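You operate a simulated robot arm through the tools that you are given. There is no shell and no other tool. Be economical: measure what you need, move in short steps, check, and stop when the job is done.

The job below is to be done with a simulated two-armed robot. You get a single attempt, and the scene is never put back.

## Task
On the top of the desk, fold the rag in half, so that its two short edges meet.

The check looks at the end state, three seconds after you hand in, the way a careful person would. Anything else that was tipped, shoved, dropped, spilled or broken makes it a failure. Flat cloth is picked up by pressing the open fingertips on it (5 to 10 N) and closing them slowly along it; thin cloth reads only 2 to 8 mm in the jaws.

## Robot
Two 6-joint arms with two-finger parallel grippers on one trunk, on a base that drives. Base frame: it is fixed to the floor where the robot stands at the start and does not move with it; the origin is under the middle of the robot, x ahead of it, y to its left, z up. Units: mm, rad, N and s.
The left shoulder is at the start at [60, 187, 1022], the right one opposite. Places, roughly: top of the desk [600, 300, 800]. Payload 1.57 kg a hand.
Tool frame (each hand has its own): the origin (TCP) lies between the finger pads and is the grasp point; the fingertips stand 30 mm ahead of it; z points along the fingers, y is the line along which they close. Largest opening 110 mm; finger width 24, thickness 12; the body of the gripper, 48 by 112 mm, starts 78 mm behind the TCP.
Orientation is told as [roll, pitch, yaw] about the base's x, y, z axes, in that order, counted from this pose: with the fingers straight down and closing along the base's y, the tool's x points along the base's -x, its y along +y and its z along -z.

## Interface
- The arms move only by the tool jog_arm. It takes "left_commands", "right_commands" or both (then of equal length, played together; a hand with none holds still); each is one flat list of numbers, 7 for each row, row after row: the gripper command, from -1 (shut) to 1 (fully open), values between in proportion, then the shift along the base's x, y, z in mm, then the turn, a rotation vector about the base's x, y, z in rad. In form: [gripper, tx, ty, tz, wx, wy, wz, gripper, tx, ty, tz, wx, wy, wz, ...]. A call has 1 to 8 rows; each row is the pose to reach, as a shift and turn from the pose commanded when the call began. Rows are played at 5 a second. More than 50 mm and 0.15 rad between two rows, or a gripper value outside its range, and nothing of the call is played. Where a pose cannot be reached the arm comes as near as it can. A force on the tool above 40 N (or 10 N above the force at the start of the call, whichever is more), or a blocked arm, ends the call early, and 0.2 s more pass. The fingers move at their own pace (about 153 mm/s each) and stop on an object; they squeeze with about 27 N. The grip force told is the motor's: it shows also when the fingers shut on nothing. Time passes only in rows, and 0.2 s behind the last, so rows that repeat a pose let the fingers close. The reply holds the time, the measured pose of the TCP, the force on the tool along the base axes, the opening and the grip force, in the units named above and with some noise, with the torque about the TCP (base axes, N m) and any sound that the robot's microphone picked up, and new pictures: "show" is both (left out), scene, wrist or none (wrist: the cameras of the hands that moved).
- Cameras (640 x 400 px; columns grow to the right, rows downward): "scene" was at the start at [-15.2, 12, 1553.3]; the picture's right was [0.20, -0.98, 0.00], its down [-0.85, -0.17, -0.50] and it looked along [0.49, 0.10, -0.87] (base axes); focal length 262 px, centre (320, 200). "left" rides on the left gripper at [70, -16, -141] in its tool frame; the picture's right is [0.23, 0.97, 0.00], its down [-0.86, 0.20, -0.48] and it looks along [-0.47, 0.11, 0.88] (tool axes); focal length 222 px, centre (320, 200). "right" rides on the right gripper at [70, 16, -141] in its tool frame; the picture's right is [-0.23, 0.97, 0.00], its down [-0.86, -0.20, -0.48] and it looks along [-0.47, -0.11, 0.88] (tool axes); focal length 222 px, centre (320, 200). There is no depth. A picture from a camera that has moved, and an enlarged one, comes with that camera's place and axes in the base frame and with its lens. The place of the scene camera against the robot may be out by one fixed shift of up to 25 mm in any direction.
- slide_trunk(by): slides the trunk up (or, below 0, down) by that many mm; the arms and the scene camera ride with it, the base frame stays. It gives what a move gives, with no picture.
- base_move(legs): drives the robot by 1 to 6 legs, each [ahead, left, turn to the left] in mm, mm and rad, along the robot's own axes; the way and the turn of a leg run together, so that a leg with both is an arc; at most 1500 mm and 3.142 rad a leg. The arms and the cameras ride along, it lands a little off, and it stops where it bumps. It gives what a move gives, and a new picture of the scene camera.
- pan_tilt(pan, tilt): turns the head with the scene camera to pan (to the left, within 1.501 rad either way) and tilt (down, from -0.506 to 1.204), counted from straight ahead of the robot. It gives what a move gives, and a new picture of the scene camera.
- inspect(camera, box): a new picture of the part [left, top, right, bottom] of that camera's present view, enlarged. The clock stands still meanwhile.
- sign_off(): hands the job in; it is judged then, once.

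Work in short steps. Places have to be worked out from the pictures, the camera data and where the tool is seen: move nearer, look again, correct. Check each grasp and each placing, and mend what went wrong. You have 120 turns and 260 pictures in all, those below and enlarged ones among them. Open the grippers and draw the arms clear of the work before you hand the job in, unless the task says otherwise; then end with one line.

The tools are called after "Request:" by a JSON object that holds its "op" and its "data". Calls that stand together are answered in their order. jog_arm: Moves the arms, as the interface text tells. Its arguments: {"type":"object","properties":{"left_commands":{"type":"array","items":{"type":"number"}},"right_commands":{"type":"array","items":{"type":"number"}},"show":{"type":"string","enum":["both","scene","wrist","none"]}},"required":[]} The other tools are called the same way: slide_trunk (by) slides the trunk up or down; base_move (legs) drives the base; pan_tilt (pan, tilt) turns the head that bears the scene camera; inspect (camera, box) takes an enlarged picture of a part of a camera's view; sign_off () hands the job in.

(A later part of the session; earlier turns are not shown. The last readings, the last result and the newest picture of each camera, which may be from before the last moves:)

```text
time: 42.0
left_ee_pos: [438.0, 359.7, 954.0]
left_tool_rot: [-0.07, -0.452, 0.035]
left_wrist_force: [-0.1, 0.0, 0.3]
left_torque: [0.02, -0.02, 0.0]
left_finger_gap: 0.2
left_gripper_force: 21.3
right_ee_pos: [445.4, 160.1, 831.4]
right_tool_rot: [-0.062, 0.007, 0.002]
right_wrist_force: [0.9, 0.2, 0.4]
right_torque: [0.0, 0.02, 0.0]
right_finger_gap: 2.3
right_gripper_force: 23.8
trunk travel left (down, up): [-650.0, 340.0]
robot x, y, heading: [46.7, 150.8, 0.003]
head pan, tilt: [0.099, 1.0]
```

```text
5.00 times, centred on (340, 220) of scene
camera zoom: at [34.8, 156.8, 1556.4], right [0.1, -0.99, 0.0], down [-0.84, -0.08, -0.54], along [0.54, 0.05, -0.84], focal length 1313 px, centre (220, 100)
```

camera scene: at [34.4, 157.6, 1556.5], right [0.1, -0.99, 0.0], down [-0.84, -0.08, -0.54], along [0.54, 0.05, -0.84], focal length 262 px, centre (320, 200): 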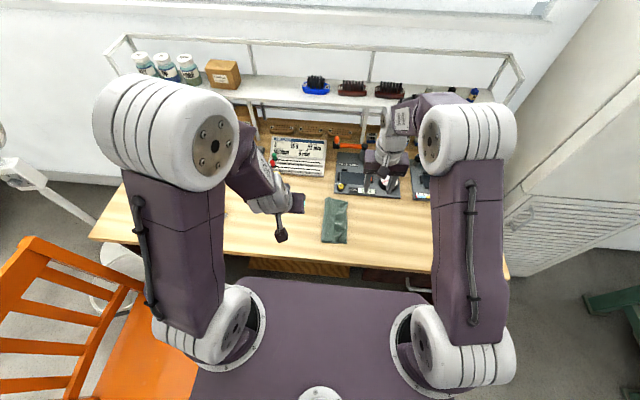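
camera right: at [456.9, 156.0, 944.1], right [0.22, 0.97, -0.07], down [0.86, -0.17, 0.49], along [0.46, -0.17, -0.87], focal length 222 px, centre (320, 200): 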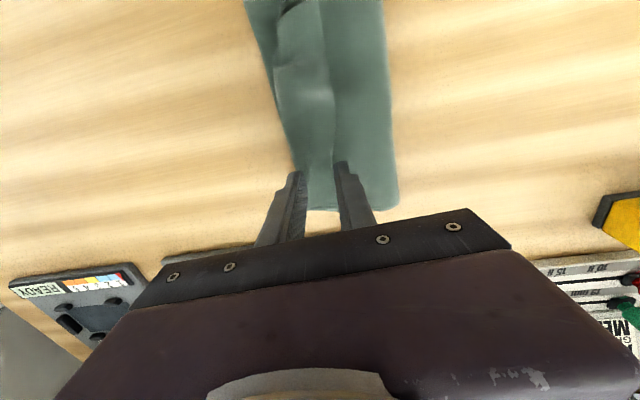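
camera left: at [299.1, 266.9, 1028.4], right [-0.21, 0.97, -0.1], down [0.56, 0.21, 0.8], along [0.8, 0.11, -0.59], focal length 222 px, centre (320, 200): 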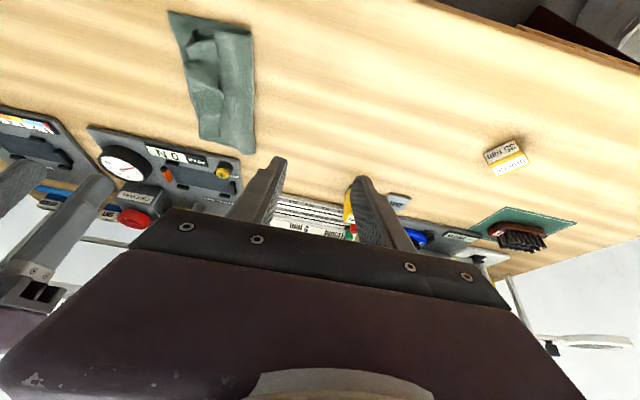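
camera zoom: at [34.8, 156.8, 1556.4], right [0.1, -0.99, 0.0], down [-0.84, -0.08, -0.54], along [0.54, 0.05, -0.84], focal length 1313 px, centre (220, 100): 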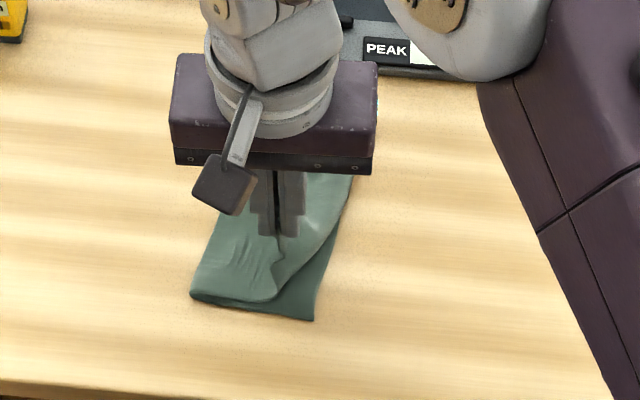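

Only the hem is held; the bottom corner C is at (398,133) and the near fold at (407,214). I swing this corner over to the right and toward the near side, rolling the hand.

Request:
{"op": "jog_arm", "data": {"right_commands": [-1, -6, -12, 10, 0.1, 0, 0, -1, -14, -26, 15, 0.2, 0, 0, -1, -22, -42, 12, 0.3, 0, 0, -1, -28, -54, 0, 0.4, 0, 0, -1, -28, -54, -12, 0.46, 0, 0, -1, -28, -46, -20, 0.46, 0, 0, -1, -28, -42, -23, 0.46, 0, 0], "show": "none"}}

Request:
{"op": "inspect", "data": {"camera": "right", "box": [200, 0, 520, 220]}}

Request:
{"op": "inspect", "data": {"camera": "left", "box": [20, 0, 260, 160]}}

```text
time: 43.5
left_ee_pos: [438.3, 359.6, 954.3]
left_tool_rot: [-0.07, -0.451, 0.037]
left_wrist_force: [-0.4, -0.1, 0.7]
left_torque: [-0.02, 0.03, 0.0]
left_finger_gap: 0.0
left_gripper_force: 20.9
right_ee_pos: [417.3, 116.3, 807.0]
right_tool_rot: [0.4, 0.003, 0.005]
right_wrist_force: [0.5, -0.1, -0.4]
right_torque: [-0.05, 0.0, -0.02]
right_finger_gap: 2.0
right_gripper_force: 23.5
trunk travel left (down, up): [-650.0, 340.0]
robot x, y, heading: [45.1, 151.1, -0.005]
head pan, tilt: [0.099, 1.0]
```

```text
1.82 times, centred on (360, 110) of right
camera zoom: at [348.7, 77.1, 944.9], right [0.22, 0.9, 0.38], down [0.86, -0.37, 0.36], along [0.46, 0.24, -0.85], focal length 404 px, centre (247, 364)
```

zoom: 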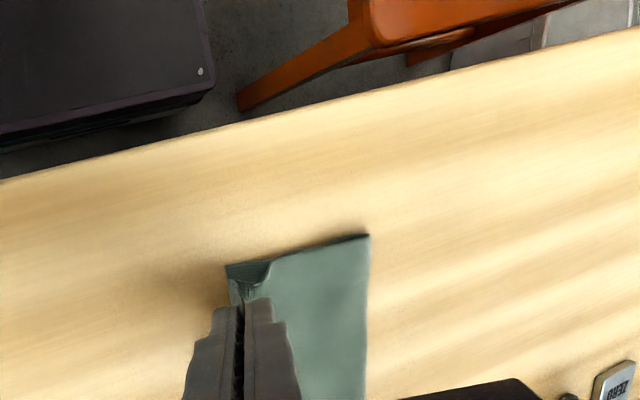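

```text
2.50 times, centred on (140, 80) of left
camera zoom: at [314.0, 349.5, 1052.0], right [-0.21, 0.96, -0.16], down [0.56, 0.25, 0.79], along [0.8, 0.08, -0.59], focal length 555 px, centre (770, 500)
```

zoom: 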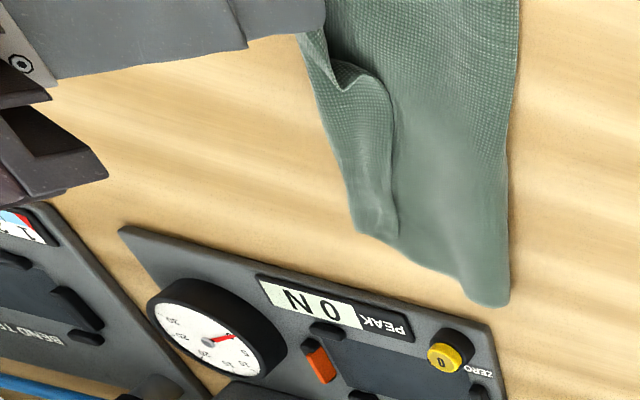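

The near corner is flipped and over C. I open slightly and withdraw, then review.

Request:
{"op": "jog_arm", "data": {"right_commands": [-0.7, 0, 0, 0, 0, 0, 0, -0.7, 0, 0, 2, 0, 0, 0, -0.7, 0, -8, 18, 0, 0, 0, -0.7, 0, -25, 50, 0, 0, 0, -0.7, 0, -55, 80, -0.1, 0, 0, -0.7, 0, -95, 90, -0.2, 0, 0], "show": "none"}}

Request:
{"op": "inspect", "data": {"camera": "scene", "box": [280, 180, 400, 260]}}

Request:
{"op": "inspect", "data": {"camera": "left", "box": [20, 0, 260, 160]}}

```text
time: 45.0
left_ee_pos: [438.3, 360.0, 954.8]
left_tool_rot: [-0.07, -0.452, 0.038]
left_wrist_force: [0.6, -0.2, 0.3]
left_torque: [0.01, -0.01, 0.02]
left_finger_gap: 0.0
left_gripper_force: 21.3
right_ee_pos: [421.0, 19.0, 898.6]
right_tool_rot: [0.2, 0.006, 0.004]
right_wrist_force: [-0.1, -0.7, 0.1]
right_torque: [0.03, -0.02, -0.01]
right_finger_gap: 16.4
right_gripper_force: 0.1
trunk travel left (down, up): [-650.0, 340.0]
robot x, y, heading: [49.9, 153.6, -0.001]
head pan, tilt: [0.099, 1.0]
```

```text
5.00 times, centred on (340, 220) of scene
camera zoom: at [34.5, 155.6, 1556.5], right [0.1, -0.99, 0.0], down [-0.84, -0.08, -0.54], along [0.54, 0.05, -0.84], focal length 1313 px, centre (220, 100)
```

zoom: 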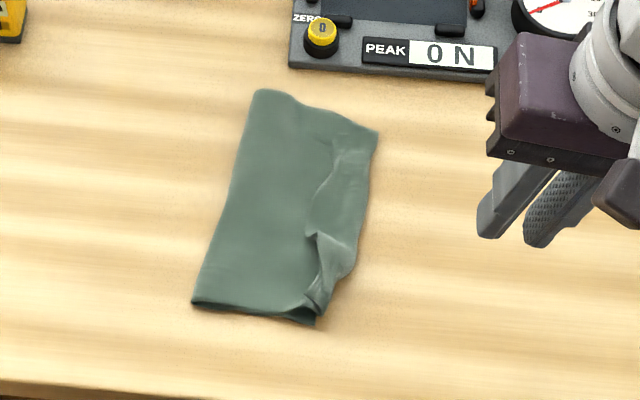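

```text
2.50 times, centred on (140, 80) of left
camera zoom: at [314.0, 348.9, 1052.1], right [-0.21, 0.96, -0.16], down [0.56, 0.25, 0.79], along [0.8, 0.08, -0.59], focal length 555 px, centre (770, 500)
```

zoom: 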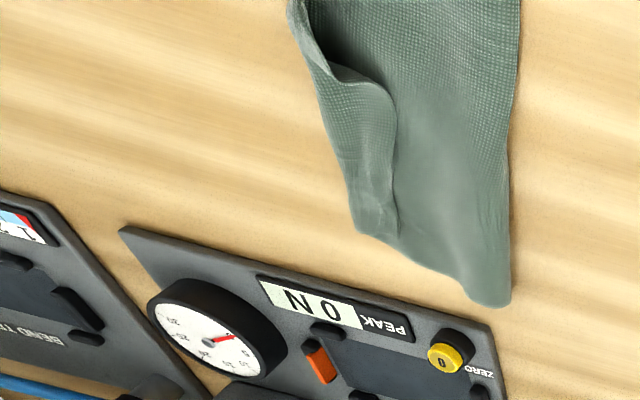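

Near corner is flipped and laid; the remaining hem runs from about (462,146) to (536,123) at the far half. I repeat the technique there at about (518,128), with the hand yawed to match the edge.

Request:
{"op": "jog_arm", "data": {"right_commands": [-0.636, 30, 15, 0, -0.08, 0, -0.1, -0.636, 65, 40, -5, -0.16, 0, -0.2, -0.636, 90, 70, -15, -0.24, 0, -0.28, -0.636, 94, 95, -40, -0.27, 0, -0.3, -0.636, 94, 100, -70, -0.27, 0, -0.3, -0.636, 94, 100, -86, -0.27, 0, -0.3], "show": "none"}}

Request:
{"op": "inspect", "data": {"camera": "right", "box": [220, 60, 420, 220]}}

```text
time: 46.4
left_ee_pos: [437.5, 360.4, 954.6]
left_tool_rot: [-0.07, -0.453, 0.038]
left_wrist_force: [0.1, 0.6, -1.0]
left_torque: [-0.01, -0.01, 0.02]
left_finger_gap: 0.0
left_gripper_force: 21.0
right_ee_pos: [512.2, 122.8, 812.3]
right_tool_rot: [-0.067, -0.036, -0.295]
right_wrist_force: [-1.1, 0.2, -0.6]
right_torque: [0.02, 0.01, -0.02]
right_finger_gap: 19.9
right_gripper_force: 0.1
trunk travel left (down, up): [-650.0, 340.0]
robot x, y, heading: [47.2, 152.4, -0.001]
head pan, tilt: [0.099, 1.0]
```

```text
2.50 times, centred on (320, 140) of right
camera zoom: at [447.9, 169.0, 949.5], right [0.5, 0.86, -0.06], down [0.75, -0.4, 0.52], along [0.43, -0.3, -0.85], focal length 555 px, centre (320, 350)
```

zoom: 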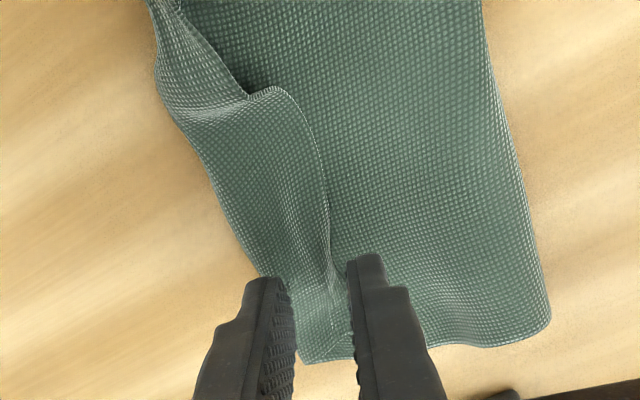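

Good placement; I descend to contact, shifting 2 mm toward the crease side... keeping the edge near the left pad.

Request:
{"op": "jog_arm", "data": {"right_commands": [-0.636, -2, -2, -10, 0, 0, 0, -0.636, -2, -2, -16, 0, 0, 0, -0.636, -2, -2, -19, 0, 0, 0, -0.636, -2, -2, -21, 0, 0, 0], "show": "none"}}

Request:
{"op": "inspect", "data": {"camera": "right", "box": [220, 60, 420, 220]}}

```text
time: 47.4
left_ee_pos: [436.1, 361.0, 955.6]
left_tool_rot: [-0.07, -0.455, 0.038]
left_wrist_force: [-0.1, -0.1, 0.1]
left_torque: [0.06, 0.01, 0.01]
left_finger_gap: 0.0
left_gripper_force: 21.2
right_ee_pos: [509.1, 120.4, 793.7]
right_tool_rot: [-0.065, -0.039, -0.294]
right_wrist_force: [1.5, -0.1, 17.6]
right_torque: [0.25, 0.0, -0.07]
right_finger_gap: 18.7
right_gripper_force: 0.0
trunk travel left (down, up): [-650.0, 340.0]
robot x, y, heading: [45.5, 150.2, -0.001]
head pan, tilt: [0.099, 1.0]
```

```text
2.50 times, centred on (320, 140) of right
camera zoom: at [444.6, 166.4, 930.8], right [0.5, 0.86, -0.05], down [0.75, -0.4, 0.52], along [0.43, -0.3, -0.85], focal length 555 px, centre (320, 350)
```

zoom: 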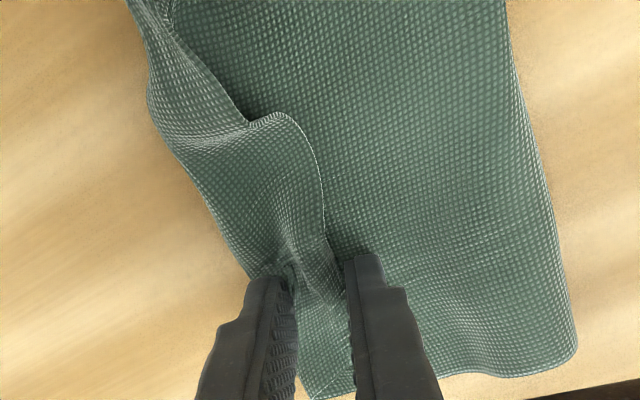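

Contact at 17.6 N; I close while keeping the left finger in place, then lift.

Request:
{"op": "jog_arm", "data": {"right_commands": [-0.636, 0, 0, 0.8, 0, 0, 0, -0.69, 0.5, 1.5, 0.8, 0, 0, 0, -0.75, 1, 3.5, 0.8, 0, 0, 0, -0.81, 1.5, 5, 0.8, 0, 0, 0, -0.87, 2, 7, 0.8, 0, 0, 0, -0.94, 2.5, 8.5, 0.8, 0, 0, 0, -1, 2.7, 9, 0.8, 0, 0, 0, -1, 2.7, 9, 1, 0, 0, 0], "show": "none"}}

Request:
{"op": "jog_arm", "data": {"right_commands": [-1, 0, -2, 10, 0, 0, 0, -1, 0, -4, 22, 0, 0, 0, -1, 0, -8, 35, 0, 0, 0], "show": "none"}}

Request:
{"op": "inspect", "data": {"camera": "right", "box": [200, 20, 440, 220]}}

```text
time: 49.1
left_ee_pos: [435.0, 359.9, 954.6]
left_tool_rot: [-0.071, -0.455, 0.037]
left_wrist_force: [0.2, 0.3, -0.5]
left_torque: [0.0, 0.01, -0.01]
left_finger_gap: 0.2
left_gripper_force: 21.4
right_ee_pos: [508.5, 128.2, 792.3]
right_tool_rot: [-0.063, -0.04, -0.294]
right_wrist_force: [2.4, -8.0, 34.8]
right_torque: [-0.03, 0.04, 0.01]
right_finger_gap: 2.0
right_gripper_force: 24.0
trunk travel left (down, up): [-650.0, 340.0]
robot x, y, heading: [43.6, 150.2, 0.002]
head pan, tilt: [0.099, 1.0]
```

```text
time: 50.0
left_ee_pos: [438.0, 361.1, 952.7]
left_tool_rot: [-0.069, -0.452, 0.036]
left_wrist_force: [-0.6, -0.1, 0.5]
left_torque: [0.03, 0.0, 0.01]
left_finger_gap: 0.1
left_gripper_force: 21.5
right_ee_pos: [511.4, 120.4, 827.6]
right_tool_rot: [-0.069, -0.036, -0.294]
right_wrist_force: [-0.6, 0.4, -0.3]
right_torque: [0.05, -0.01, -0.01]
right_finger_gap: 1.9
right_gripper_force: 23.7
trunk travel left (down, up): [-650.0, 340.0]
robot x, y, heading: [46.9, 150.0, -0.004]
head pan, tilt: [0.099, 1.0]
```

```text
2.00 times, centred on (320, 120) of right
camera zoom: at [447.8, 167.4, 965.1], right [0.5, 0.86, -0.06], down [0.75, -0.4, 0.52], along [0.42, -0.3, -0.85], focal length 444 px, centre (320, 360)
```

zoom: 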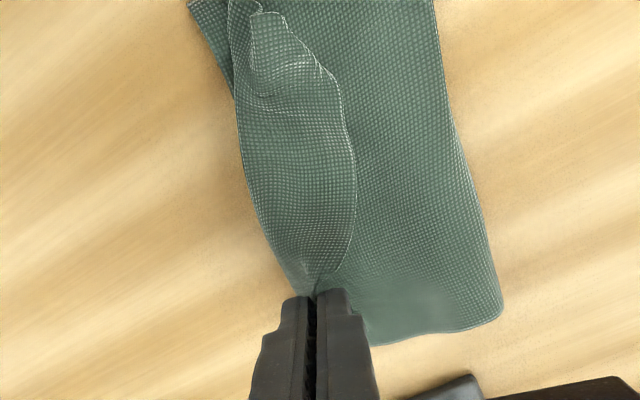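

Held again, but lifting tents the near part a bit. I swing this far end over to the right with some outward pull, and look at the whole edge.

Request:
{"op": "jog_arm", "data": {"right_commands": [-1, 3, -10, 12, 0.1, 0, 0.06, -1, 6, -22, 18, 0.2, 0, 0.12, -1, 9, -35, 15, 0.3, 0, 0.18, -1, 12, -46, 4, 0.4, 0, 0.24, -1, 14, -54, -8, 0.46, 0, 0.28, -1, 14, -54, -16, 0.46, 0, 0.28], "show": "none"}}

Request:
{"op": "inspect", "data": {"camera": "right", "box": [200, 0, 520, 220]}}

Request:
{"op": "inspect", "data": {"camera": "scene", "box": [280, 180, 400, 260]}}

```text
time: 51.4
left_ee_pos: [438.2, 361.1, 954.5]
left_tool_rot: [-0.068, -0.453, 0.035]
left_wrist_force: [-0.2, -0.2, -0.8]
left_torque: [-0.05, -0.02, 0.0]
left_finger_gap: 0.0
left_gripper_force: 21.7
right_ee_pos: [525.3, 66.3, 809.8]
right_tool_rot: [0.387, 0.034, -0.009]
right_wrist_force: [0.6, -0.2, 0.3]
right_torque: [-0.02, -0.01, -0.04]
right_finger_gap: 1.9
right_gripper_force: 23.2
trunk travel left (down, up): [-650.0, 340.0]
robot x, y, heading: [45.5, 151.9, -0.0]
head pan, tilt: [0.099, 1.0]
```

```text
1.82 times, centred on (360, 110) of right
camera zoom: at [460.5, 29.5, 949.5], right [0.25, 0.9, 0.36], down [0.86, -0.37, 0.34], along [0.44, 0.23, -0.87], focal length 404 px, centre (247, 364)
```

zoom: 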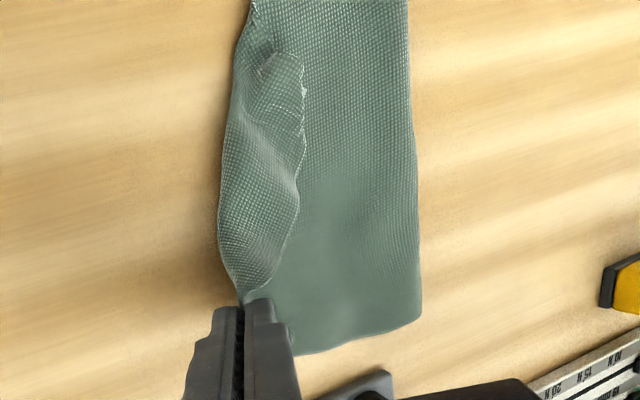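

```text
5.00 times, centred on (340, 220) of scene
camera zoom: at [34.4, 157.1, 1556.5], right [0.1, -0.99, 0.0], down [-0.84, -0.08, -0.54], along [0.54, 0.05, -0.84], focal length 1313 px, centre (220, 100)
```

zoom: 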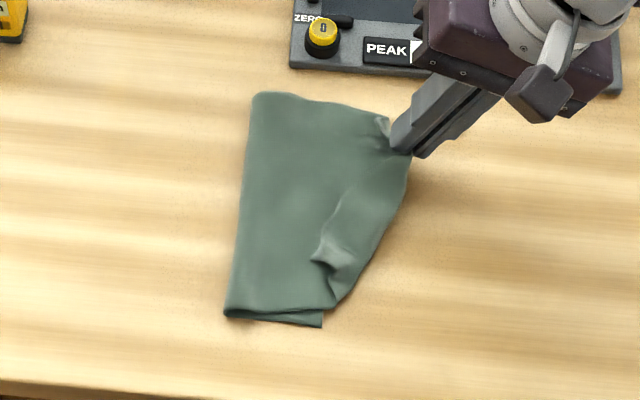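

Far corner is well out. While the right hand holds it, I bring the left hand (upright enough now) to straddle the remaining near hem at about (455,130).

Request:
{"op": "jog_arm", "data": {"left_commands": [-0.636, 2, -45, 0, 0, 0.05, 0, -0.636, 4, -90, -10, 0, 0.1, 0, -0.636, 6, -135, -20, 0, 0.15, 0, -0.636, 8, -180, -30, 0, 0.15, 0, -0.636, 10, -215, -60, 0, 0.15, 0, -0.636, 10, -236, -100, 0, 0.15, 0, -0.636, 10, -239, -132, 0, 0.15, 0], "show": "none"}}

Request:
{"op": "inspect", "data": {"camera": "left", "box": [220, 60, 420, 220]}}

Request:
{"op": "inspect", "data": {"camera": "right", "box": [200, 0, 520, 220]}}

```text
time: 53.0
left_ee_pos: [449.7, 124.8, 822.3]
left_tool_rot: [-0.062, -0.302, 0.036]
left_wrist_force: [0.0, 0.0, -0.1]
left_torque: [0.0, 0.0, 0.01]
left_finger_gap: 20.1
left_gripper_force: 0.1
left hand out of reach, approached as far as the arm can: row 1, 2, 3, 4, 5, 6
right_ee_pos: [526.1, 66.0, 808.4]
right_tool_rot: [0.386, 0.038, -0.009]
right_wrist_force: [-0.5, 0.2, -0.5]
right_torque: [-0.03, 0.02, -0.01]
right_finger_gap: 2.1
right_gripper_force: 23.7
trunk travel left (down, up): [-650.0, 340.0]
robot x, y, heading: [46.8, 152.6, 0.001]
head pan, tilt: [0.099, 1.0]
```

```text
2.50 times, centred on (320, 140) of left
camera zoom: at [341.5, 113.7, 937.6], right [-0.23, 0.96, -0.13], down [0.67, 0.25, 0.7], along [0.71, 0.08, -0.7], focal length 555 px, centre (320, 350)
```

zoom: 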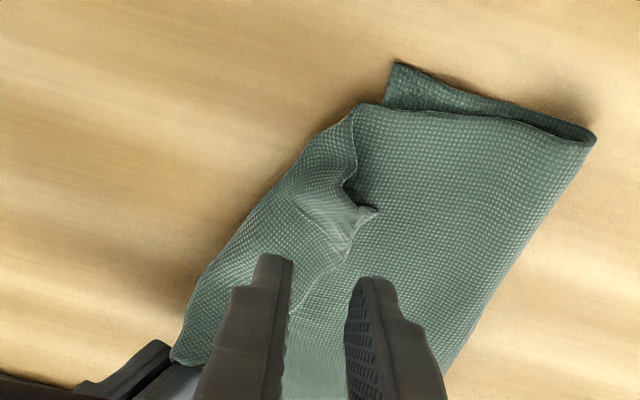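

```text
1.82 times, centred on (360, 110) of right
camera zoom: at [461.1, 29.9, 949.4], right [0.25, 0.9, 0.36], down [0.86, -0.37, 0.34], along [0.44, 0.23, -0.87], focal length 404 px, centre (247, 364)
```

zoom: 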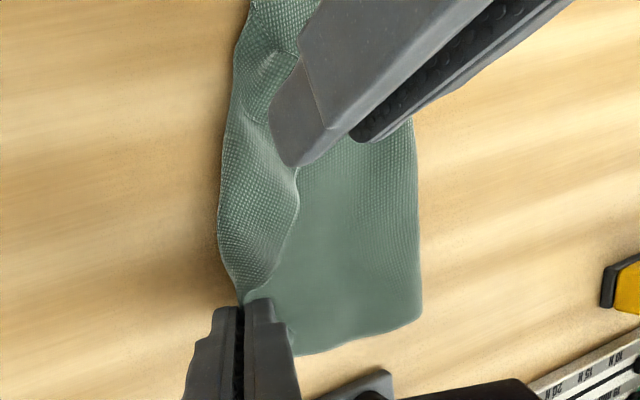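

D is at about (438,135), between the fingers' reach. I descend and press more firmly than the last left-hand attempt.

Request:
{"op": "jog_arm", "data": {"left_commands": [-0.636, -4, 0, -12, 0, 0, 0, -0.636, -4, 0, -20, 0, 0, 0, -0.636, -4, 0, -25, 0, 0, 0, -0.636, -4, 0, -28, 0, 0, 0], "show": "none"}}

Request:
{"op": "inspect", "data": {"camera": "left", "box": [220, 60, 420, 220]}}

```text
time: 54.0
left_ee_pos: [443.6, 121.3, 795.5]
left_tool_rot: [-0.065, -0.303, 0.035]
left_wrist_force: [0.0, 0.1, 1.5]
left_torque: [0.03, 0.01, 0.0]
left_finger_gap: 20.1
left_gripper_force: 0.8
right_ee_pos: [524.0, 65.6, 809.0]
right_tool_rot: [0.385, 0.035, -0.008]
right_wrist_force: [0.1, -0.1, 0.7]
right_torque: [-0.04, 0.01, 0.0]
right_finger_gap: 2.3
right_gripper_force: 23.7
trunk travel left (down, up): [-650.0, 340.0]
robot x, y, heading: [45.9, 152.1, 0.001]
head pan, tilt: [0.099, 1.0]
```

```text
2.50 times, centred on (320, 140) of left
camera zoom: at [335.1, 110.6, 911.3], right [-0.23, 0.96, -0.13], down [0.67, 0.25, 0.7], along [0.71, 0.08, -0.7], focal length 555 px, centre (320, 350)
```

zoom: 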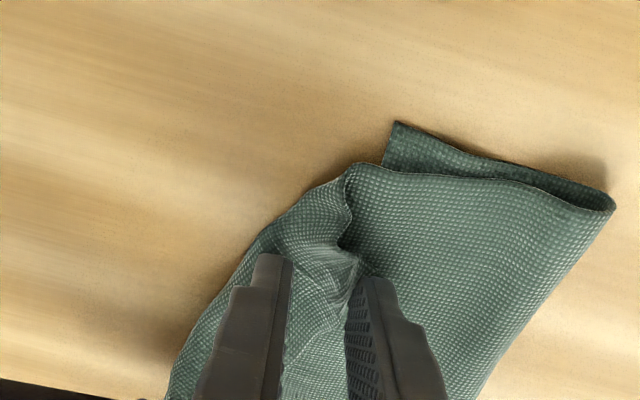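

Edge is at the left pad. I press about 3 mm more and close slowly.

Request:
{"op": "jog_arm", "data": {"left_commands": [-0.636, 0, 1, -1.5, 0, 0, 0, -0.636, 0, 1, -3, 0, 0, 0, -0.69, 0, 2.5, -3, 0, 0, 0, -0.75, 0, 4, -3, 0, 0, 0, -0.81, 0, 5.5, -3, 0, 0, 0, -0.87, 0, 7, -3, 0, 0, 0, -0.94, 0, 8.5, -3, 0, 0, 0, -1, 0, 9, -3, 0, 0, 0], "show": "none"}}

Request:
{"op": "inspect", "data": {"camera": "left", "box": [220, 60, 420, 220]}}

```text
time: 55.8
left_ee_pos: [440.2, 129.9, 794.7]
left_tool_rot: [-0.064, -0.307, 0.034]
left_wrist_force: [0.8, -7.2, 34.7]
left_torque: [-0.21, 0.06, 0.02]
left_finger_gap: 2.3
left_gripper_force: 23.5
right_ee_pos: [523.8, 65.5, 812.1]
right_tool_rot: [0.385, 0.034, -0.009]
right_wrist_force: [-0.5, 0.7, 0.3]
right_torque: [-0.02, 0.0, 0.04]
right_finger_gap: 2.1
right_gripper_force: 23.5
trunk travel left (down, up): [-650.0, 340.0]
robot x, y, heading: [47.4, 149.7, 0.004]
head pan, tilt: [0.099, 1.0]
```

```text
2.50 times, centred on (320, 140) of left
camera zoom: at [333.1, 118.2, 909.1], right [-0.23, 0.96, -0.13], down [0.67, 0.25, 0.7], along [0.71, 0.08, -0.7], focal length 555 px, centre (320, 350)
```

zoom: 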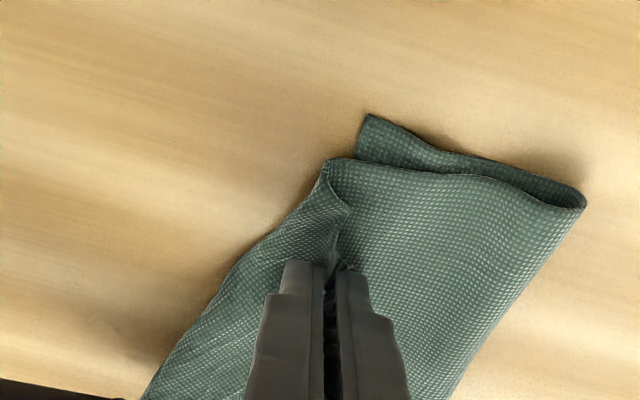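

Gripped (2.3 mm). Both edge corners are now held; I lift the near one and swing it over to the right and nearward.

Request:
{"op": "jog_arm", "data": {"left_commands": [-1, -3, -3, 12, 0, 0, 0, -1, -8, -8, 26, 0.08, 0, 0, -1, -14, -18, 36, 0.16, 0, 0, -1, -20, -30, 34, 0.24, 0, 0, -1, -25, -36, 26, 0.3, 0, 0, -1, -25, -40, 18, 0.3, 0, 0]}}

Request:
{"op": "inspect", "data": {"camera": "left", "box": [220, 20, 460, 220]}}

```text
time: 57.1
left_ee_pos: [417.2, 89.8, 809.8]
left_tool_rot: [0.25, -0.299, -0.06]
left_wrist_force: [2.2, 0.3, 0.1]
left_torque: [-0.03, -0.06, 0.0]
left_finger_gap: 2.5
left_gripper_force: 24.0
left hand out of reach, approached as far as the arm can: row 2
right_ee_pos: [525.2, 66.7, 811.1]
right_tool_rot: [0.386, 0.036, -0.009]
right_wrist_force: [-1.1, 0.1, 0.1]
right_torque: [-0.04, 0.06, -0.01]
right_finger_gap: 2.2
right_gripper_force: 24.3
trunk travel left (down, up): [-650.0, 340.0]
robot x, y, heading: [46.3, 151.7, 0.001]
head pan, tilt: [0.099, 1.0]
camera scene: at [34.7, 156.6, 1556.5], right [0.1, -0.99, 0.0], down [-0.84, -0.08, -0.54], along [0.54, 0.05, -0.84], focal length 262 px, centre (320, 200)
camera left: at [310.0, 45.0, 916.7], right [-0.23, 0.96, 0.16], down [0.67, 0.04, 0.74], along [0.71, 0.28, -0.65], focal length 222 px, centre (320, 200)
```

scene: 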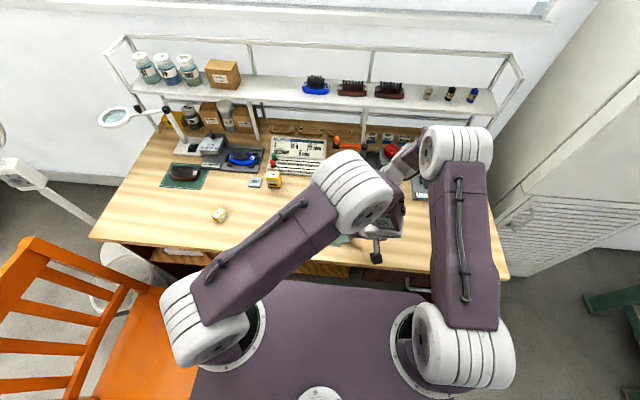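
left: 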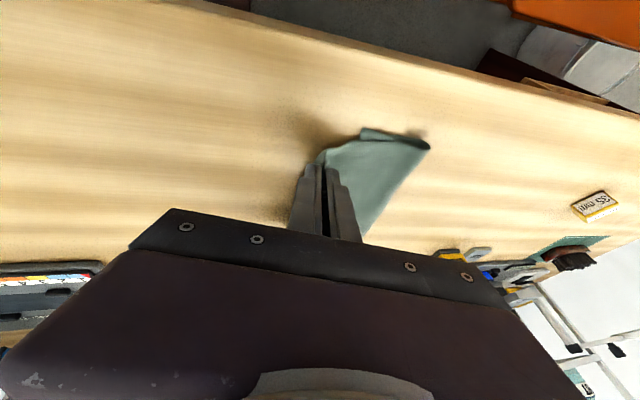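

```text
2.00 times, centred on (340, 120) of left
camera zoom: at [310.0, 45.0, 916.7], right [-0.23, 0.96, 0.16], down [0.67, 0.04, 0.74], along [0.71, 0.28, -0.65], focal length 444 px, centre (280, 360)
```

zoom: 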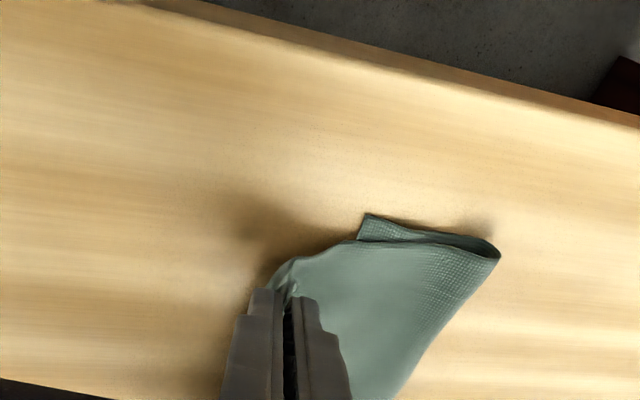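

Both corners are held with the hem fully unrolled, but the edge overshoots (near fold at y≈193, C≈127). I swing both hands back left and up so more of the lower half lays flat, then I'll re-lay the edge exactly.

Request:
{"op": "jog_arm", "data": {"left_commands": [-1, 0, 8, 15, -0.04, -0.02, 0, -1, 0, 20, 30, -0.08, -0.04, 0, -1, 0, 35, 42, -0.12, -0.06, 0, -1, 0, 52, 48, -0.16, -0.08, 0, -1, 0, 70, 48, -0.2, -0.1, 0, -1, 0, 88, 42, -0.25, -0.1, 0], "right_commands": [-1, 0, 10, 15, -0.06, 0, 0, -1, 0, 25, 30, -0.12, 0, 0, -1, 0, 42, 42, -0.18, 0, 0, -1, 0, 62, 48, -0.26, 0, 0, -1, 0, 82, 48, -0.33, 0, 0, -1, 0, 100, 42, -0.39, 0, 0], "show": "none"}}

Request:
{"op": "inspect", "data": {"camera": "left", "box": [200, 20, 440, 220]}}

Request:
{"op": "inspect", "data": {"camera": "right", "box": [160, 0, 480, 220]}}

```text
time: 58.5
left_ee_pos: [418.0, 179.5, 852.5]
left_tool_rot: [-0.017, -0.402, 0.034]
left_wrist_force: [0.5, 0.6, -0.4]
left_torque: [0.01, 0.01, -0.02]
left_finger_gap: 2.1
left_gripper_force: 23.8
right_ee_pos: [524.9, 166.0, 851.1]
right_tool_rot: [-0.009, 0.03, -0.024]
right_wrist_force: [0.2, 0.2, 0.4]
right_torque: [-0.02, 0.0, -0.01]
right_finger_gap: 2.0
right_gripper_force: 23.6
trunk travel left (down, up): [-650.0, 340.0]
robot x, y, heading: [47.0, 152.7, -0.005]
head pan, tilt: [0.099, 1.0]
```

```text
2.00 times, centred on (320, 120) of left
camera zoom: at [299.9, 161.7, 956.5], right [-0.24, 0.97, -0.1], down [0.59, 0.23, 0.77], along [0.77, 0.12, -0.63], focal length 444 px, centre (320, 360)
```

zoom: 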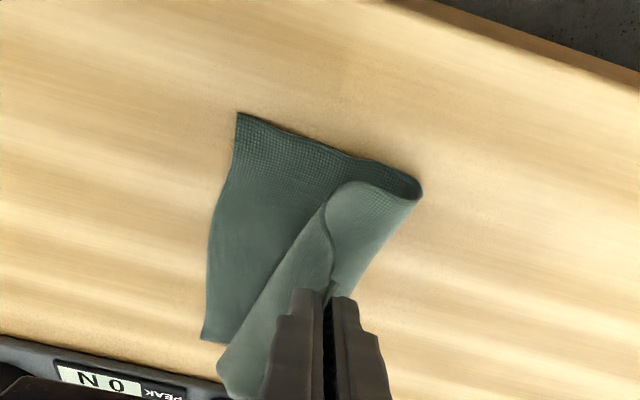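

```text
1.82 times, centred on (320, 110) of right
camera zoom: at [460.0, 185.6, 995.3], right [0.25, 0.97, -0.01], down [0.86, -0.22, 0.45], along [0.44, -0.12, -0.89], focal length 404 px, centre (320, 364)
```

zoom: 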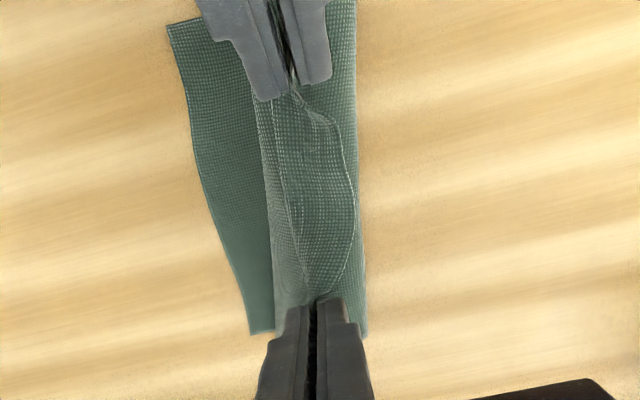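

Now the bottom edge is visible: C≈(391,130), B≈(546,116), with the fold at y≈210. I push the loop a bit further left, then arc back and bring the held edge onto the bottom edge, spreading the hands slightly to straighten it.

Request:
{"op": "jog_arm", "data": {"left_commands": [-1, 0, 12, -4, 0, 0, 0, -1, 0, 25, -14, 0, 0, 0, -1, -2, 18, -2, 0, 0.02, 0, -1, -5, 2, 6, 0.05, 0.04, 0, -1, -8, -16, 4, 0.1, 0.06, 0, -1, -11, -32, -10, 0.15, 0.08, 0, -1, -14, -45, -26, 0.2, 0.1, 0, -1, -14, -47, -36, 0.2, 0.1, 0], "right_commands": [-1, 0, 12, -4, 0, 0, 0, -1, 0, 25, -14, 0, 0, 0, -1, 1, 18, -2, 0, 0, 0, -1, 2, 2, 6, 0.08, 0, 0, -1, 3, -18, 4, 0.16, 0, 0, -1, 4, -36, -10, 0.24, 0, 0, -1, 5, -50, -26, 0.32, 0, 0, -1, 5, -54, -36, 0.4, 0, 0], "show": "none"}}

Request:
{"op": "inspect", "data": {"camera": "left", "box": [200, 20, 440, 220]}}

Request:
{"op": "inspect", "data": {"camera": "right", "box": [160, 0, 480, 220]}}

```text
time: 60.4
left_ee_pos: [404.0, 131.6, 816.0]
left_tool_rot: [0.198, -0.304, -0.043]
left_wrist_force: [26.1, -1.9, 1.2]
left_torque: [-0.1, -0.88, -0.15]
left_finger_gap: 2.3
left_gripper_force: 23.8
left hand out of reach, approached as far as the arm can: row 2
right_ee_pos: [527.8, 113.1, 816.9]
right_tool_rot: [0.398, 0.044, -0.005]
right_wrist_force: [-26.2, 2.9, -1.5]
right_torque: [0.07, 0.65, 0.23]
right_finger_gap: 2.0
right_gripper_force: 23.5
trunk travel left (down, up): [-650.0, 340.0]
robot x, y, heading: [48.1, 149.2, 0.002]
head pan, tilt: [0.099, 1.0]
```

```text
2.00 times, centred on (320, 120) of left
camera zoom: at [296.0, 92.9, 924.8], right [-0.23, 0.97, 0.11], down [0.67, 0.07, 0.74], along [0.71, 0.25, -0.66], focal length 444 px, centre (320, 360)
```

zoom: 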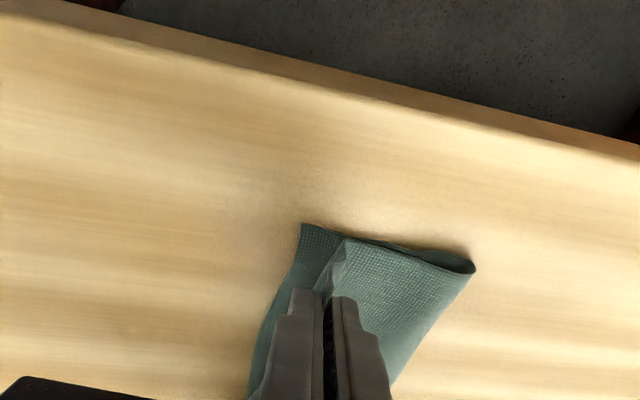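

```text
1.82 times, centred on (320, 110) of right
camera zoom: at [463.7, 74.1, 955.8], right [0.25, 0.9, 0.37], down [0.87, -0.37, 0.33], along [0.43, 0.24, -0.87], focal length 404 px, centre (320, 364)
```

zoom: 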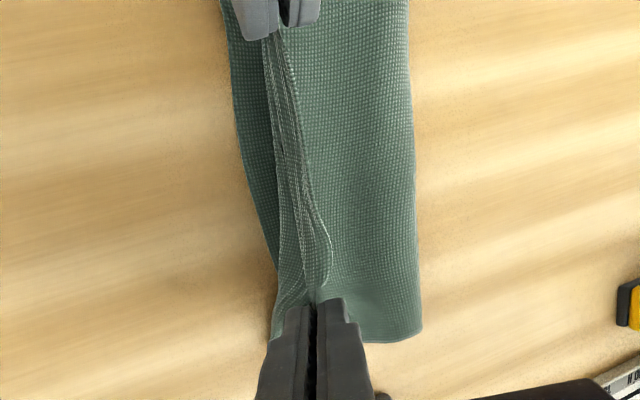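

The cloth is stretched (26 N) between the hands; I relax that by 10 mm, lower and shift 5 mm right before releasing.

Request:
{"op": "jog_arm", "data": {"left_commands": [-1, 4, -2, -3, 0, 0, 0, -1, 6, -5, -7, 0, 0, 0, -1, 6, -5, -9, 0, 0, 0], "right_commands": [-1, -3, -2, -3, 0, 0, 0, -1, -4, -5, -7, 0, 0, 0, -1, -4, -5, -9, 0, 0, 0], "show": "none"}}

Request:
{"op": "inspect", "data": {"camera": "right", "box": [160, 0, 480, 220]}}

```text
time: 61.1
left_ee_pos: [408.6, 125.8, 807.4]
left_tool_rot: [0.197, -0.299, -0.041]
left_wrist_force: [5.4, -0.8, 0.0]
left_torque: [-0.03, -0.2, -0.04]
left_finger_gap: 2.0
left_gripper_force: 23.9
right_ee_pos: [526.2, 108.2, 807.2]
right_tool_rot: [0.395, 0.032, -0.012]
right_wrist_force: [-6.0, 0.3, -0.2]
right_torque: [-0.04, 0.13, 0.07]
right_finger_gap: 1.7
right_gripper_force: 23.7
trunk travel left (down, up): [-650.0, 340.0]
robot x, y, heading: [42.6, 152.3, 0.0]
head pan, tilt: [0.099, 1.0]
```

```text
1.82 times, centred on (320, 110) of right
camera zoom: at [460.7, 70.1, 947.1], right [0.25, 0.9, 0.37], down [0.86, -0.38, 0.34], along [0.44, 0.23, -0.87], focal length 404 px, centre (320, 364)
```

zoom: 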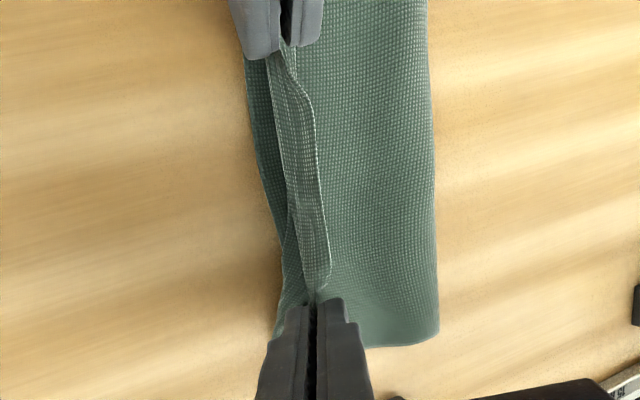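

A ~12 mm strip of edge still stands up between the hands. I lower a little, open slightly, and sweep right so the left fingers knock the standing edge over outward.

Request:
{"op": "jog_arm", "data": {"left_commands": [-1, 2, 0, -5, 0, 0, 0, -0.72, 2, 0, -5, 0, 0, 0, -0.72, 2, -2, -6, 0, 0, 0, -0.72, 2, -10, -6, 0, 0, 0, -0.72, 2, -18, -6, 0, 0, 0, -0.72, 2, -26, -6, 0, 0, 0, -0.72, 2, -34, -4, 0, 0, 0], "right_commands": [-1, -2, 0, -5, 0, 0, 0, -0.72, -2, 0, -5, 0, 0, 0, -0.72, -2, -2, -6, 0, 0, 0, -0.72, -2, -10, -6, 0, 0, 0, -0.72, -2, -18, -6, 0, 0, 0, -0.72, -2, -26, -6, 0, 0, 0, -0.72, -2, -34, -4, 0, 0, 0], "show": "none"}}

Request:
{"op": "inspect", "data": {"camera": "right", "box": [160, 0, 480, 220]}}

Request:
{"op": "inspect", "data": {"camera": "left", "box": [200, 20, 440, 220]}}

```text
time: 62.8
left_ee_pos: [411.0, 92.5, 803.2]
left_tool_rot: [0.197, -0.3, -0.041]
left_wrist_force: [0.2, -0.4, -0.7]
left_torque: [0.0, 0.0, 0.02]
left_finger_gap: 15.5
left_gripper_force: 0.2
right_ee_pos: [521.2, 72.6, 803.5]
right_tool_rot: [0.395, 0.036, -0.009]
right_wrist_force: [-1.3, -0.3, 0.4]
right_torque: [0.03, 0.0, -0.01]
right_finger_gap: 15.3
right_gripper_force: 0.0
trunk travel left (down, up): [-650.0, 340.0]
robot x, y, heading: [45.4, 151.0, 0.0]
head pan, tilt: [0.099, 1.0]
```

```text
1.82 times, centred on (320, 110) of right
camera zoom: at [456.7, 34.7, 943.0], right [0.25, 0.9, 0.37], down [0.86, -0.38, 0.33], along [0.44, 0.24, -0.87], focal length 404 px, centre (320, 364)
```

zoom: 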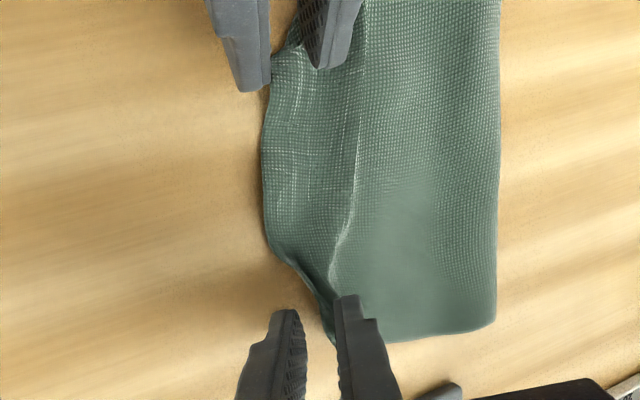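

```text
2.00 times, centred on (320, 120) of left
camera zoom: at [304.0, 53.0, 912.2], right [-0.23, 0.97, 0.12], down [0.67, 0.07, 0.74], along [0.7, 0.25, -0.66], focal length 444 px, centre (320, 360)
```

zoom: 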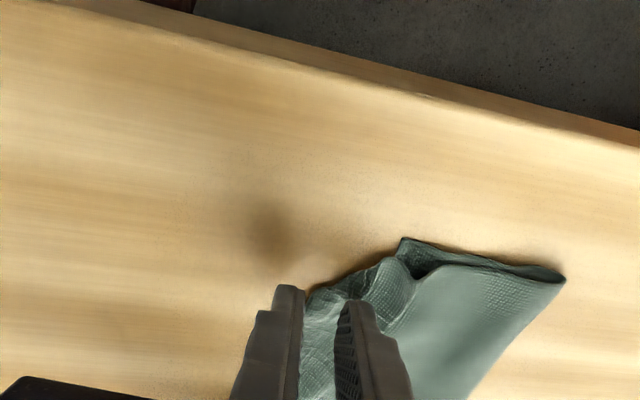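

I raise both hands clear to see the result.

Request:
{"op": "jog_arm", "data": {"left_commands": [-0.5, 0, -5, 15, 0, 0, 0, -0.5, 0, 0, 50, 0, 0, 0, -0.5, 0, 40, 80, 0, 0, 0, -0.5, 0, 85, 100, -0.1, 0, 0, -0.5, 5, 130, 110, -0.2, 0, 0, -0.5, 10, 170, 120, -0.2, 0, 0, -0.5, 10, 210, 120, -0.2, 0, 0], "right_commands": [-0.6, 0, -8, 15, 0, 0, 0, -0.6, 0, -20, 45, 0, 0, 0, -0.6, 0, -40, 70, 0, 0, 0, -0.6, 0, -60, 90, -0.1, 0, 0, -0.6, 0, -70, 100, -0.2, 0, 0, -0.6, 0, -70, 100, -0.3, 0, 0, -0.6, 0, -70, 100, -0.4, 0, 0], "show": "none"}}

Request:
{"op": "inspect", "data": {"camera": "scene", "box": [280, 180, 400, 260]}}

Request:
{"op": "inspect", "data": {"camera": "left", "box": [100, 0, 340, 160]}}

Request:
{"op": "inspect", "data": {"camera": "right", "box": [240, 0, 560, 200]}}

```text
time: 64.3
left_ee_pos: [420.1, 305.6, 925.9]
left_tool_rot: [-0.014, -0.304, 0.024]
left_wrist_force: [-0.6, -0.6, -0.1]
left_torque: [-0.02, 0.01, -0.03]
left_finger_gap: 27.6
left_gripper_force: 0.1
right_ee_pos: [524.4, 5.4, 905.1]
right_tool_rot: [-0.007, 0.029, -0.02]
right_wrist_force: [0.6, -0.2, -0.5]
right_torque: [-0.01, -0.01, 0.01]
right_finger_gap: 21.8
right_gripper_force: 0.1
trunk travel left (down, up): [-650.0, 340.0]
robot x, y, heading: [45.1, 150.4, -0.002]
head pan, tilt: [0.099, 1.0]
```

```text
5.00 times, centred on (340, 220) of scene
camera zoom: at [34.6, 159.2, 1556.5], right [0.1, -0.99, 0.0], down [-0.84, -0.08, -0.54], along [0.54, 0.05, -0.84], focal length 1313 px, centre (220, 100)
```

zoom: 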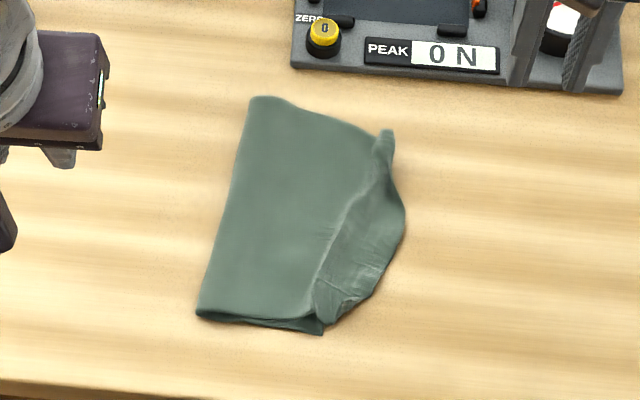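

```text
2.50 times, centred on (220, 80) of left
camera zoom: at [312.5, 288.7, 1040.5], right [-0.24, 0.97, -0.08], down [0.67, 0.22, 0.71], along [0.71, 0.11, -0.7], focal length 555 px, centre (570, 500)
```

zoom: 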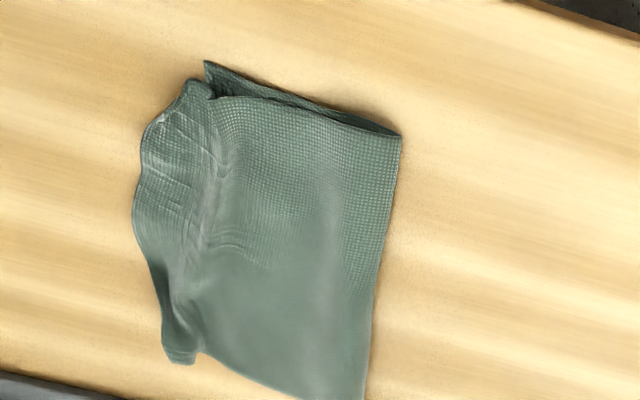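

```text
2.00 times, centred on (400, 100) of right
camera zoom: at [459.1, 24.7, 1048.9], right [0.25, 0.97, -0.01], down [0.86, -0.21, 0.45], along [0.44, -0.13, -0.89], focal length 444 px, centre (160, 400)
```

zoom: 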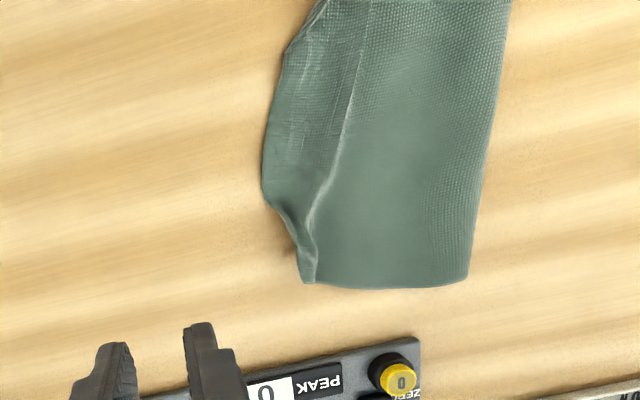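

The knock-over worked: the hem is gone and the top layer now lies flat, overshooting the bottom edge (middle at y≈78; bottom edge C≈(391,128), B≈(546,116)). Its edge lies on bare desk, easy to straddle, so I bring both hands to the corner regions to re-lay it with the fold further left.

Request:
{"op": "jog_arm", "data": {"left_commands": [-0.53, 2, -45, 0, 0, 0, 0, -0.53, 4, -90, 0, 0, 0, 0, -0.53, 4, -135, -10, 0, -0.03, 0, -0.53, 4, -175, -25, 0.03, -0.05, 0, -0.53, 4, -205, -50, 0.05, -0.05, 0, -0.53, 4, -209, -85, 0.05, -0.05, 0, -0.53, 4, -209, -108, 0.05, -0.05, 0], "right_commands": [-0.6, 0, 10, 0, 0, 0, 0, -0.6, 0, 25, 0, 0, 0, 0, -0.6, 0, 45, -5, 0.03, 0, 0, -0.6, 0, 65, -20, 0.05, 0, 0, -0.6, 0, 85, -45, 0.05, 0, 0, -0.6, 0, 92, -75, 0.05, 0, 0, -0.6, 0, 92, -93, 0.05, 0, 0], "show": "none"}}

Request:
{"op": "inspect", "data": {"camera": "right", "box": [200, 20, 440, 220]}}

Request:
{"op": "inspect", "data": {"camera": "left", "box": [200, 20, 440, 220]}}

```text
time: 66.0
left_ee_pos: [426.6, 93.6, 816.1]
left_tool_rot: [0.04, -0.354, 0.004]
left_wrist_force: [0.7, 0.1, 0.2]
left_torque: [-0.01, 0.01, 0.0]
left_finger_gap: 26.0
left_gripper_force: 0.1
right_ee_pos: [523.1, 96.6, 809.8]
right_tool_rot: [0.047, 0.033, -0.022]
right_wrist_force: [-0.5, 0.7, 1.2]
right_torque: [0.02, -0.04, -0.02]
right_finger_gap: 21.9
right_gripper_force: 0.0
trunk travel left (down, up): [-650.0, 340.0]
robot x, y, heading: [43.9, 150.2, 0.001]
head pan, tilt: [0.099, 1.0]
```

```text
2.00 times, centred on (320, 120) of right
camera zoom: at [459.4, 108.2, 954.1], right [0.25, 0.97, 0.04], down [0.86, -0.24, 0.44], along [0.44, -0.08, -0.9], focal length 444 px, centre (320, 360)
```

zoom: 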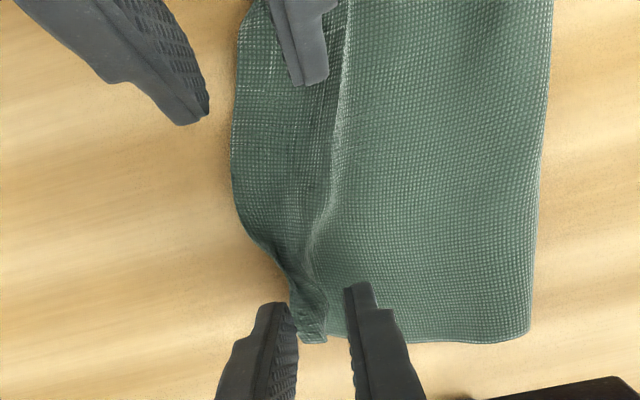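

```text
2.00 times, centred on (320, 120) of left
camera zoom: at [313.4, 72.0, 924.5], right [-0.23, 0.97, -0.04], down [0.63, 0.18, 0.75], along [0.74, 0.15, -0.66], focal length 444 px, centre (320, 360)
```

zoom: 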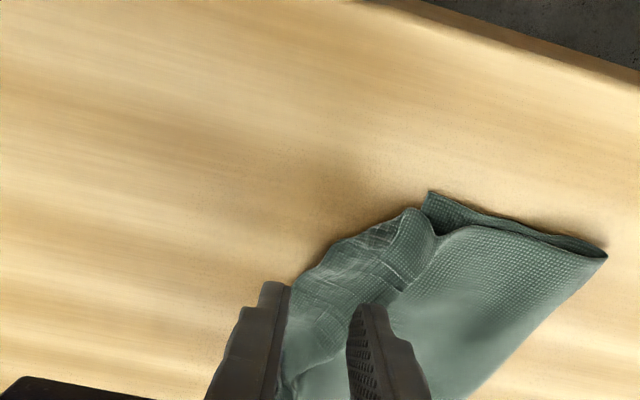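

Right hand straddles its corner well. The near edge runs diagonally (396,121)→(417,99)→(447,83), so I yaw the left hand by −0.4 and shift it there, then lower both close to contact.

Request:
{"op": "jog_arm", "data": {"left_commands": [-0.53, -3, 5, 0, 0, 0, -0.13, -0.53, -6, 10, 0, 0, 0, -0.26, -0.53, -10, 16, 0, 0, 0, -0.4, -0.53, -10, 16, -10, 0, 0, -0.4, -0.53, -10, 16, -19, 0, 0, -0.4], "right_commands": [-0.6, 2, 0, 0, 0, 0, 0, -0.6, 2, 0, 0, 0, 0, 0, -0.6, 2, 0, -5, 0, 0, 0, -0.6, 2, 0, -10, 0, 0, 0, -0.6, 2, 0, -15, 0, 0, 0], "show": "none"}}

Request:
{"op": "inspect", "data": {"camera": "right", "box": [200, 20, 440, 220]}}

Request:
{"op": "inspect", "data": {"camera": "left", "box": [200, 20, 440, 220]}}

```text
time: 67.2
left_ee_pos: [415.1, 109.1, 798.0]
left_tool_rot: [0.042, -0.355, -0.395]
left_wrist_force: [-0.3, 0.2, 0.1]
left_torque: [0.01, -0.02, 0.0]
left_finger_gap: 25.7
left_gripper_force: 0.0
right_ee_pos: [526.1, 95.2, 795.9]
right_tool_rot: [0.045, 0.03, -0.02]
right_wrist_force: [-0.4, 0.1, 0.1]
right_torque: [-0.01, -0.02, 0.01]
right_finger_gap: 21.9
right_gripper_force: 0.1
trunk travel left (down, up): [-650.0, 340.0]
robot x, y, heading: [46.6, 151.2, 0.001]
head pan, tilt: [0.099, 1.0]
```

```text
2.00 times, centred on (320, 120) of right
camera zoom: at [461.0, 108.6, 939.8], right [0.25, 0.97, 0.04], down [0.86, -0.24, 0.44], along [0.44, -0.08, -0.9], focal length 444 px, centre (320, 360)
```

zoom: 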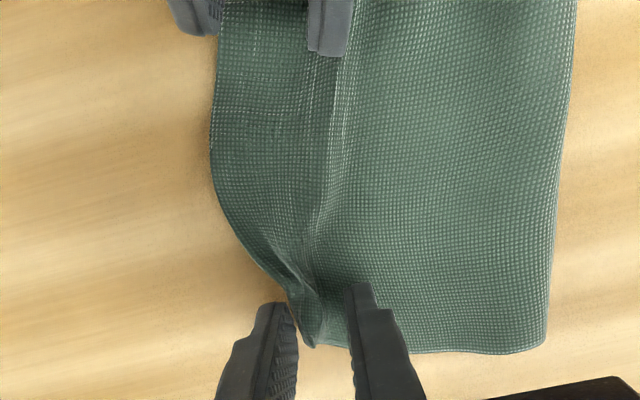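

```text
2.00 times, centred on (320, 120) of left
camera zoom: at [302.4, 133.4, 906.2], right [0.17, 0.99, -0.04], down [0.65, -0.08, 0.75], along [0.74, -0.15, -0.66], focal length 444 px, centre (320, 360)
```

zoom: 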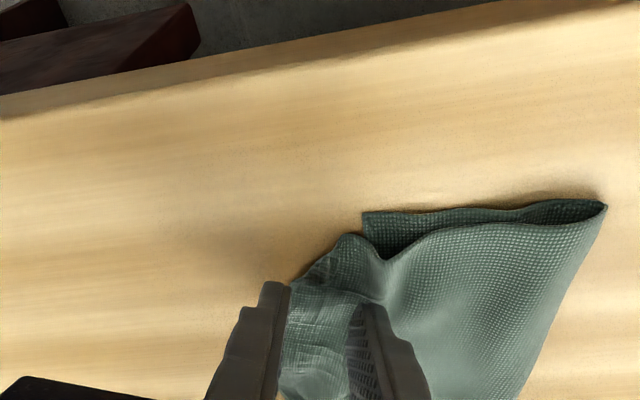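

Both straddle the edge. I press down to contact and read forces.

Request:
{"op": "jog_arm", "data": {"left_commands": [-0.53, 0, 0, -2, 0, 0, 0, -0.53, 0, 0, -4, 0, 0, 0, -0.53, 0, 0, -5, 0, 0, 0], "right_commands": [-0.6, 0, 0, -2, 0, 0, 0, -0.6, 0, 0, -4, 0, 0, 0, -0.6, 0, 0, -5.5, 0, 0, 0], "show": "none"}}

```text
time: 68.0
left_ee_pos: [414.8, 108.6, 793.2]
left_tool_rot: [0.04, -0.356, -0.395]
left_wrist_force: [-0.1, 0.4, 1.2]
left_torque: [0.05, -0.03, -0.02]
left_finger_gap: 26.2
left_gripper_force: 0.3
right_ee_pos: [525.8, 97.3, 790.3]
right_tool_rot: [0.046, 0.027, -0.021]
right_wrist_force: [-0.8, -1.7, 11.7]
right_torque: [0.08, 0.02, -0.01]
right_finger_gap: 22.2
right_gripper_force: 0.1
trunk travel left (down, up): [-650.0, 340.0]
robot x, y, heading: [49.7, 148.2, 0.003]
head pan, tilt: [0.099, 1.0]
```

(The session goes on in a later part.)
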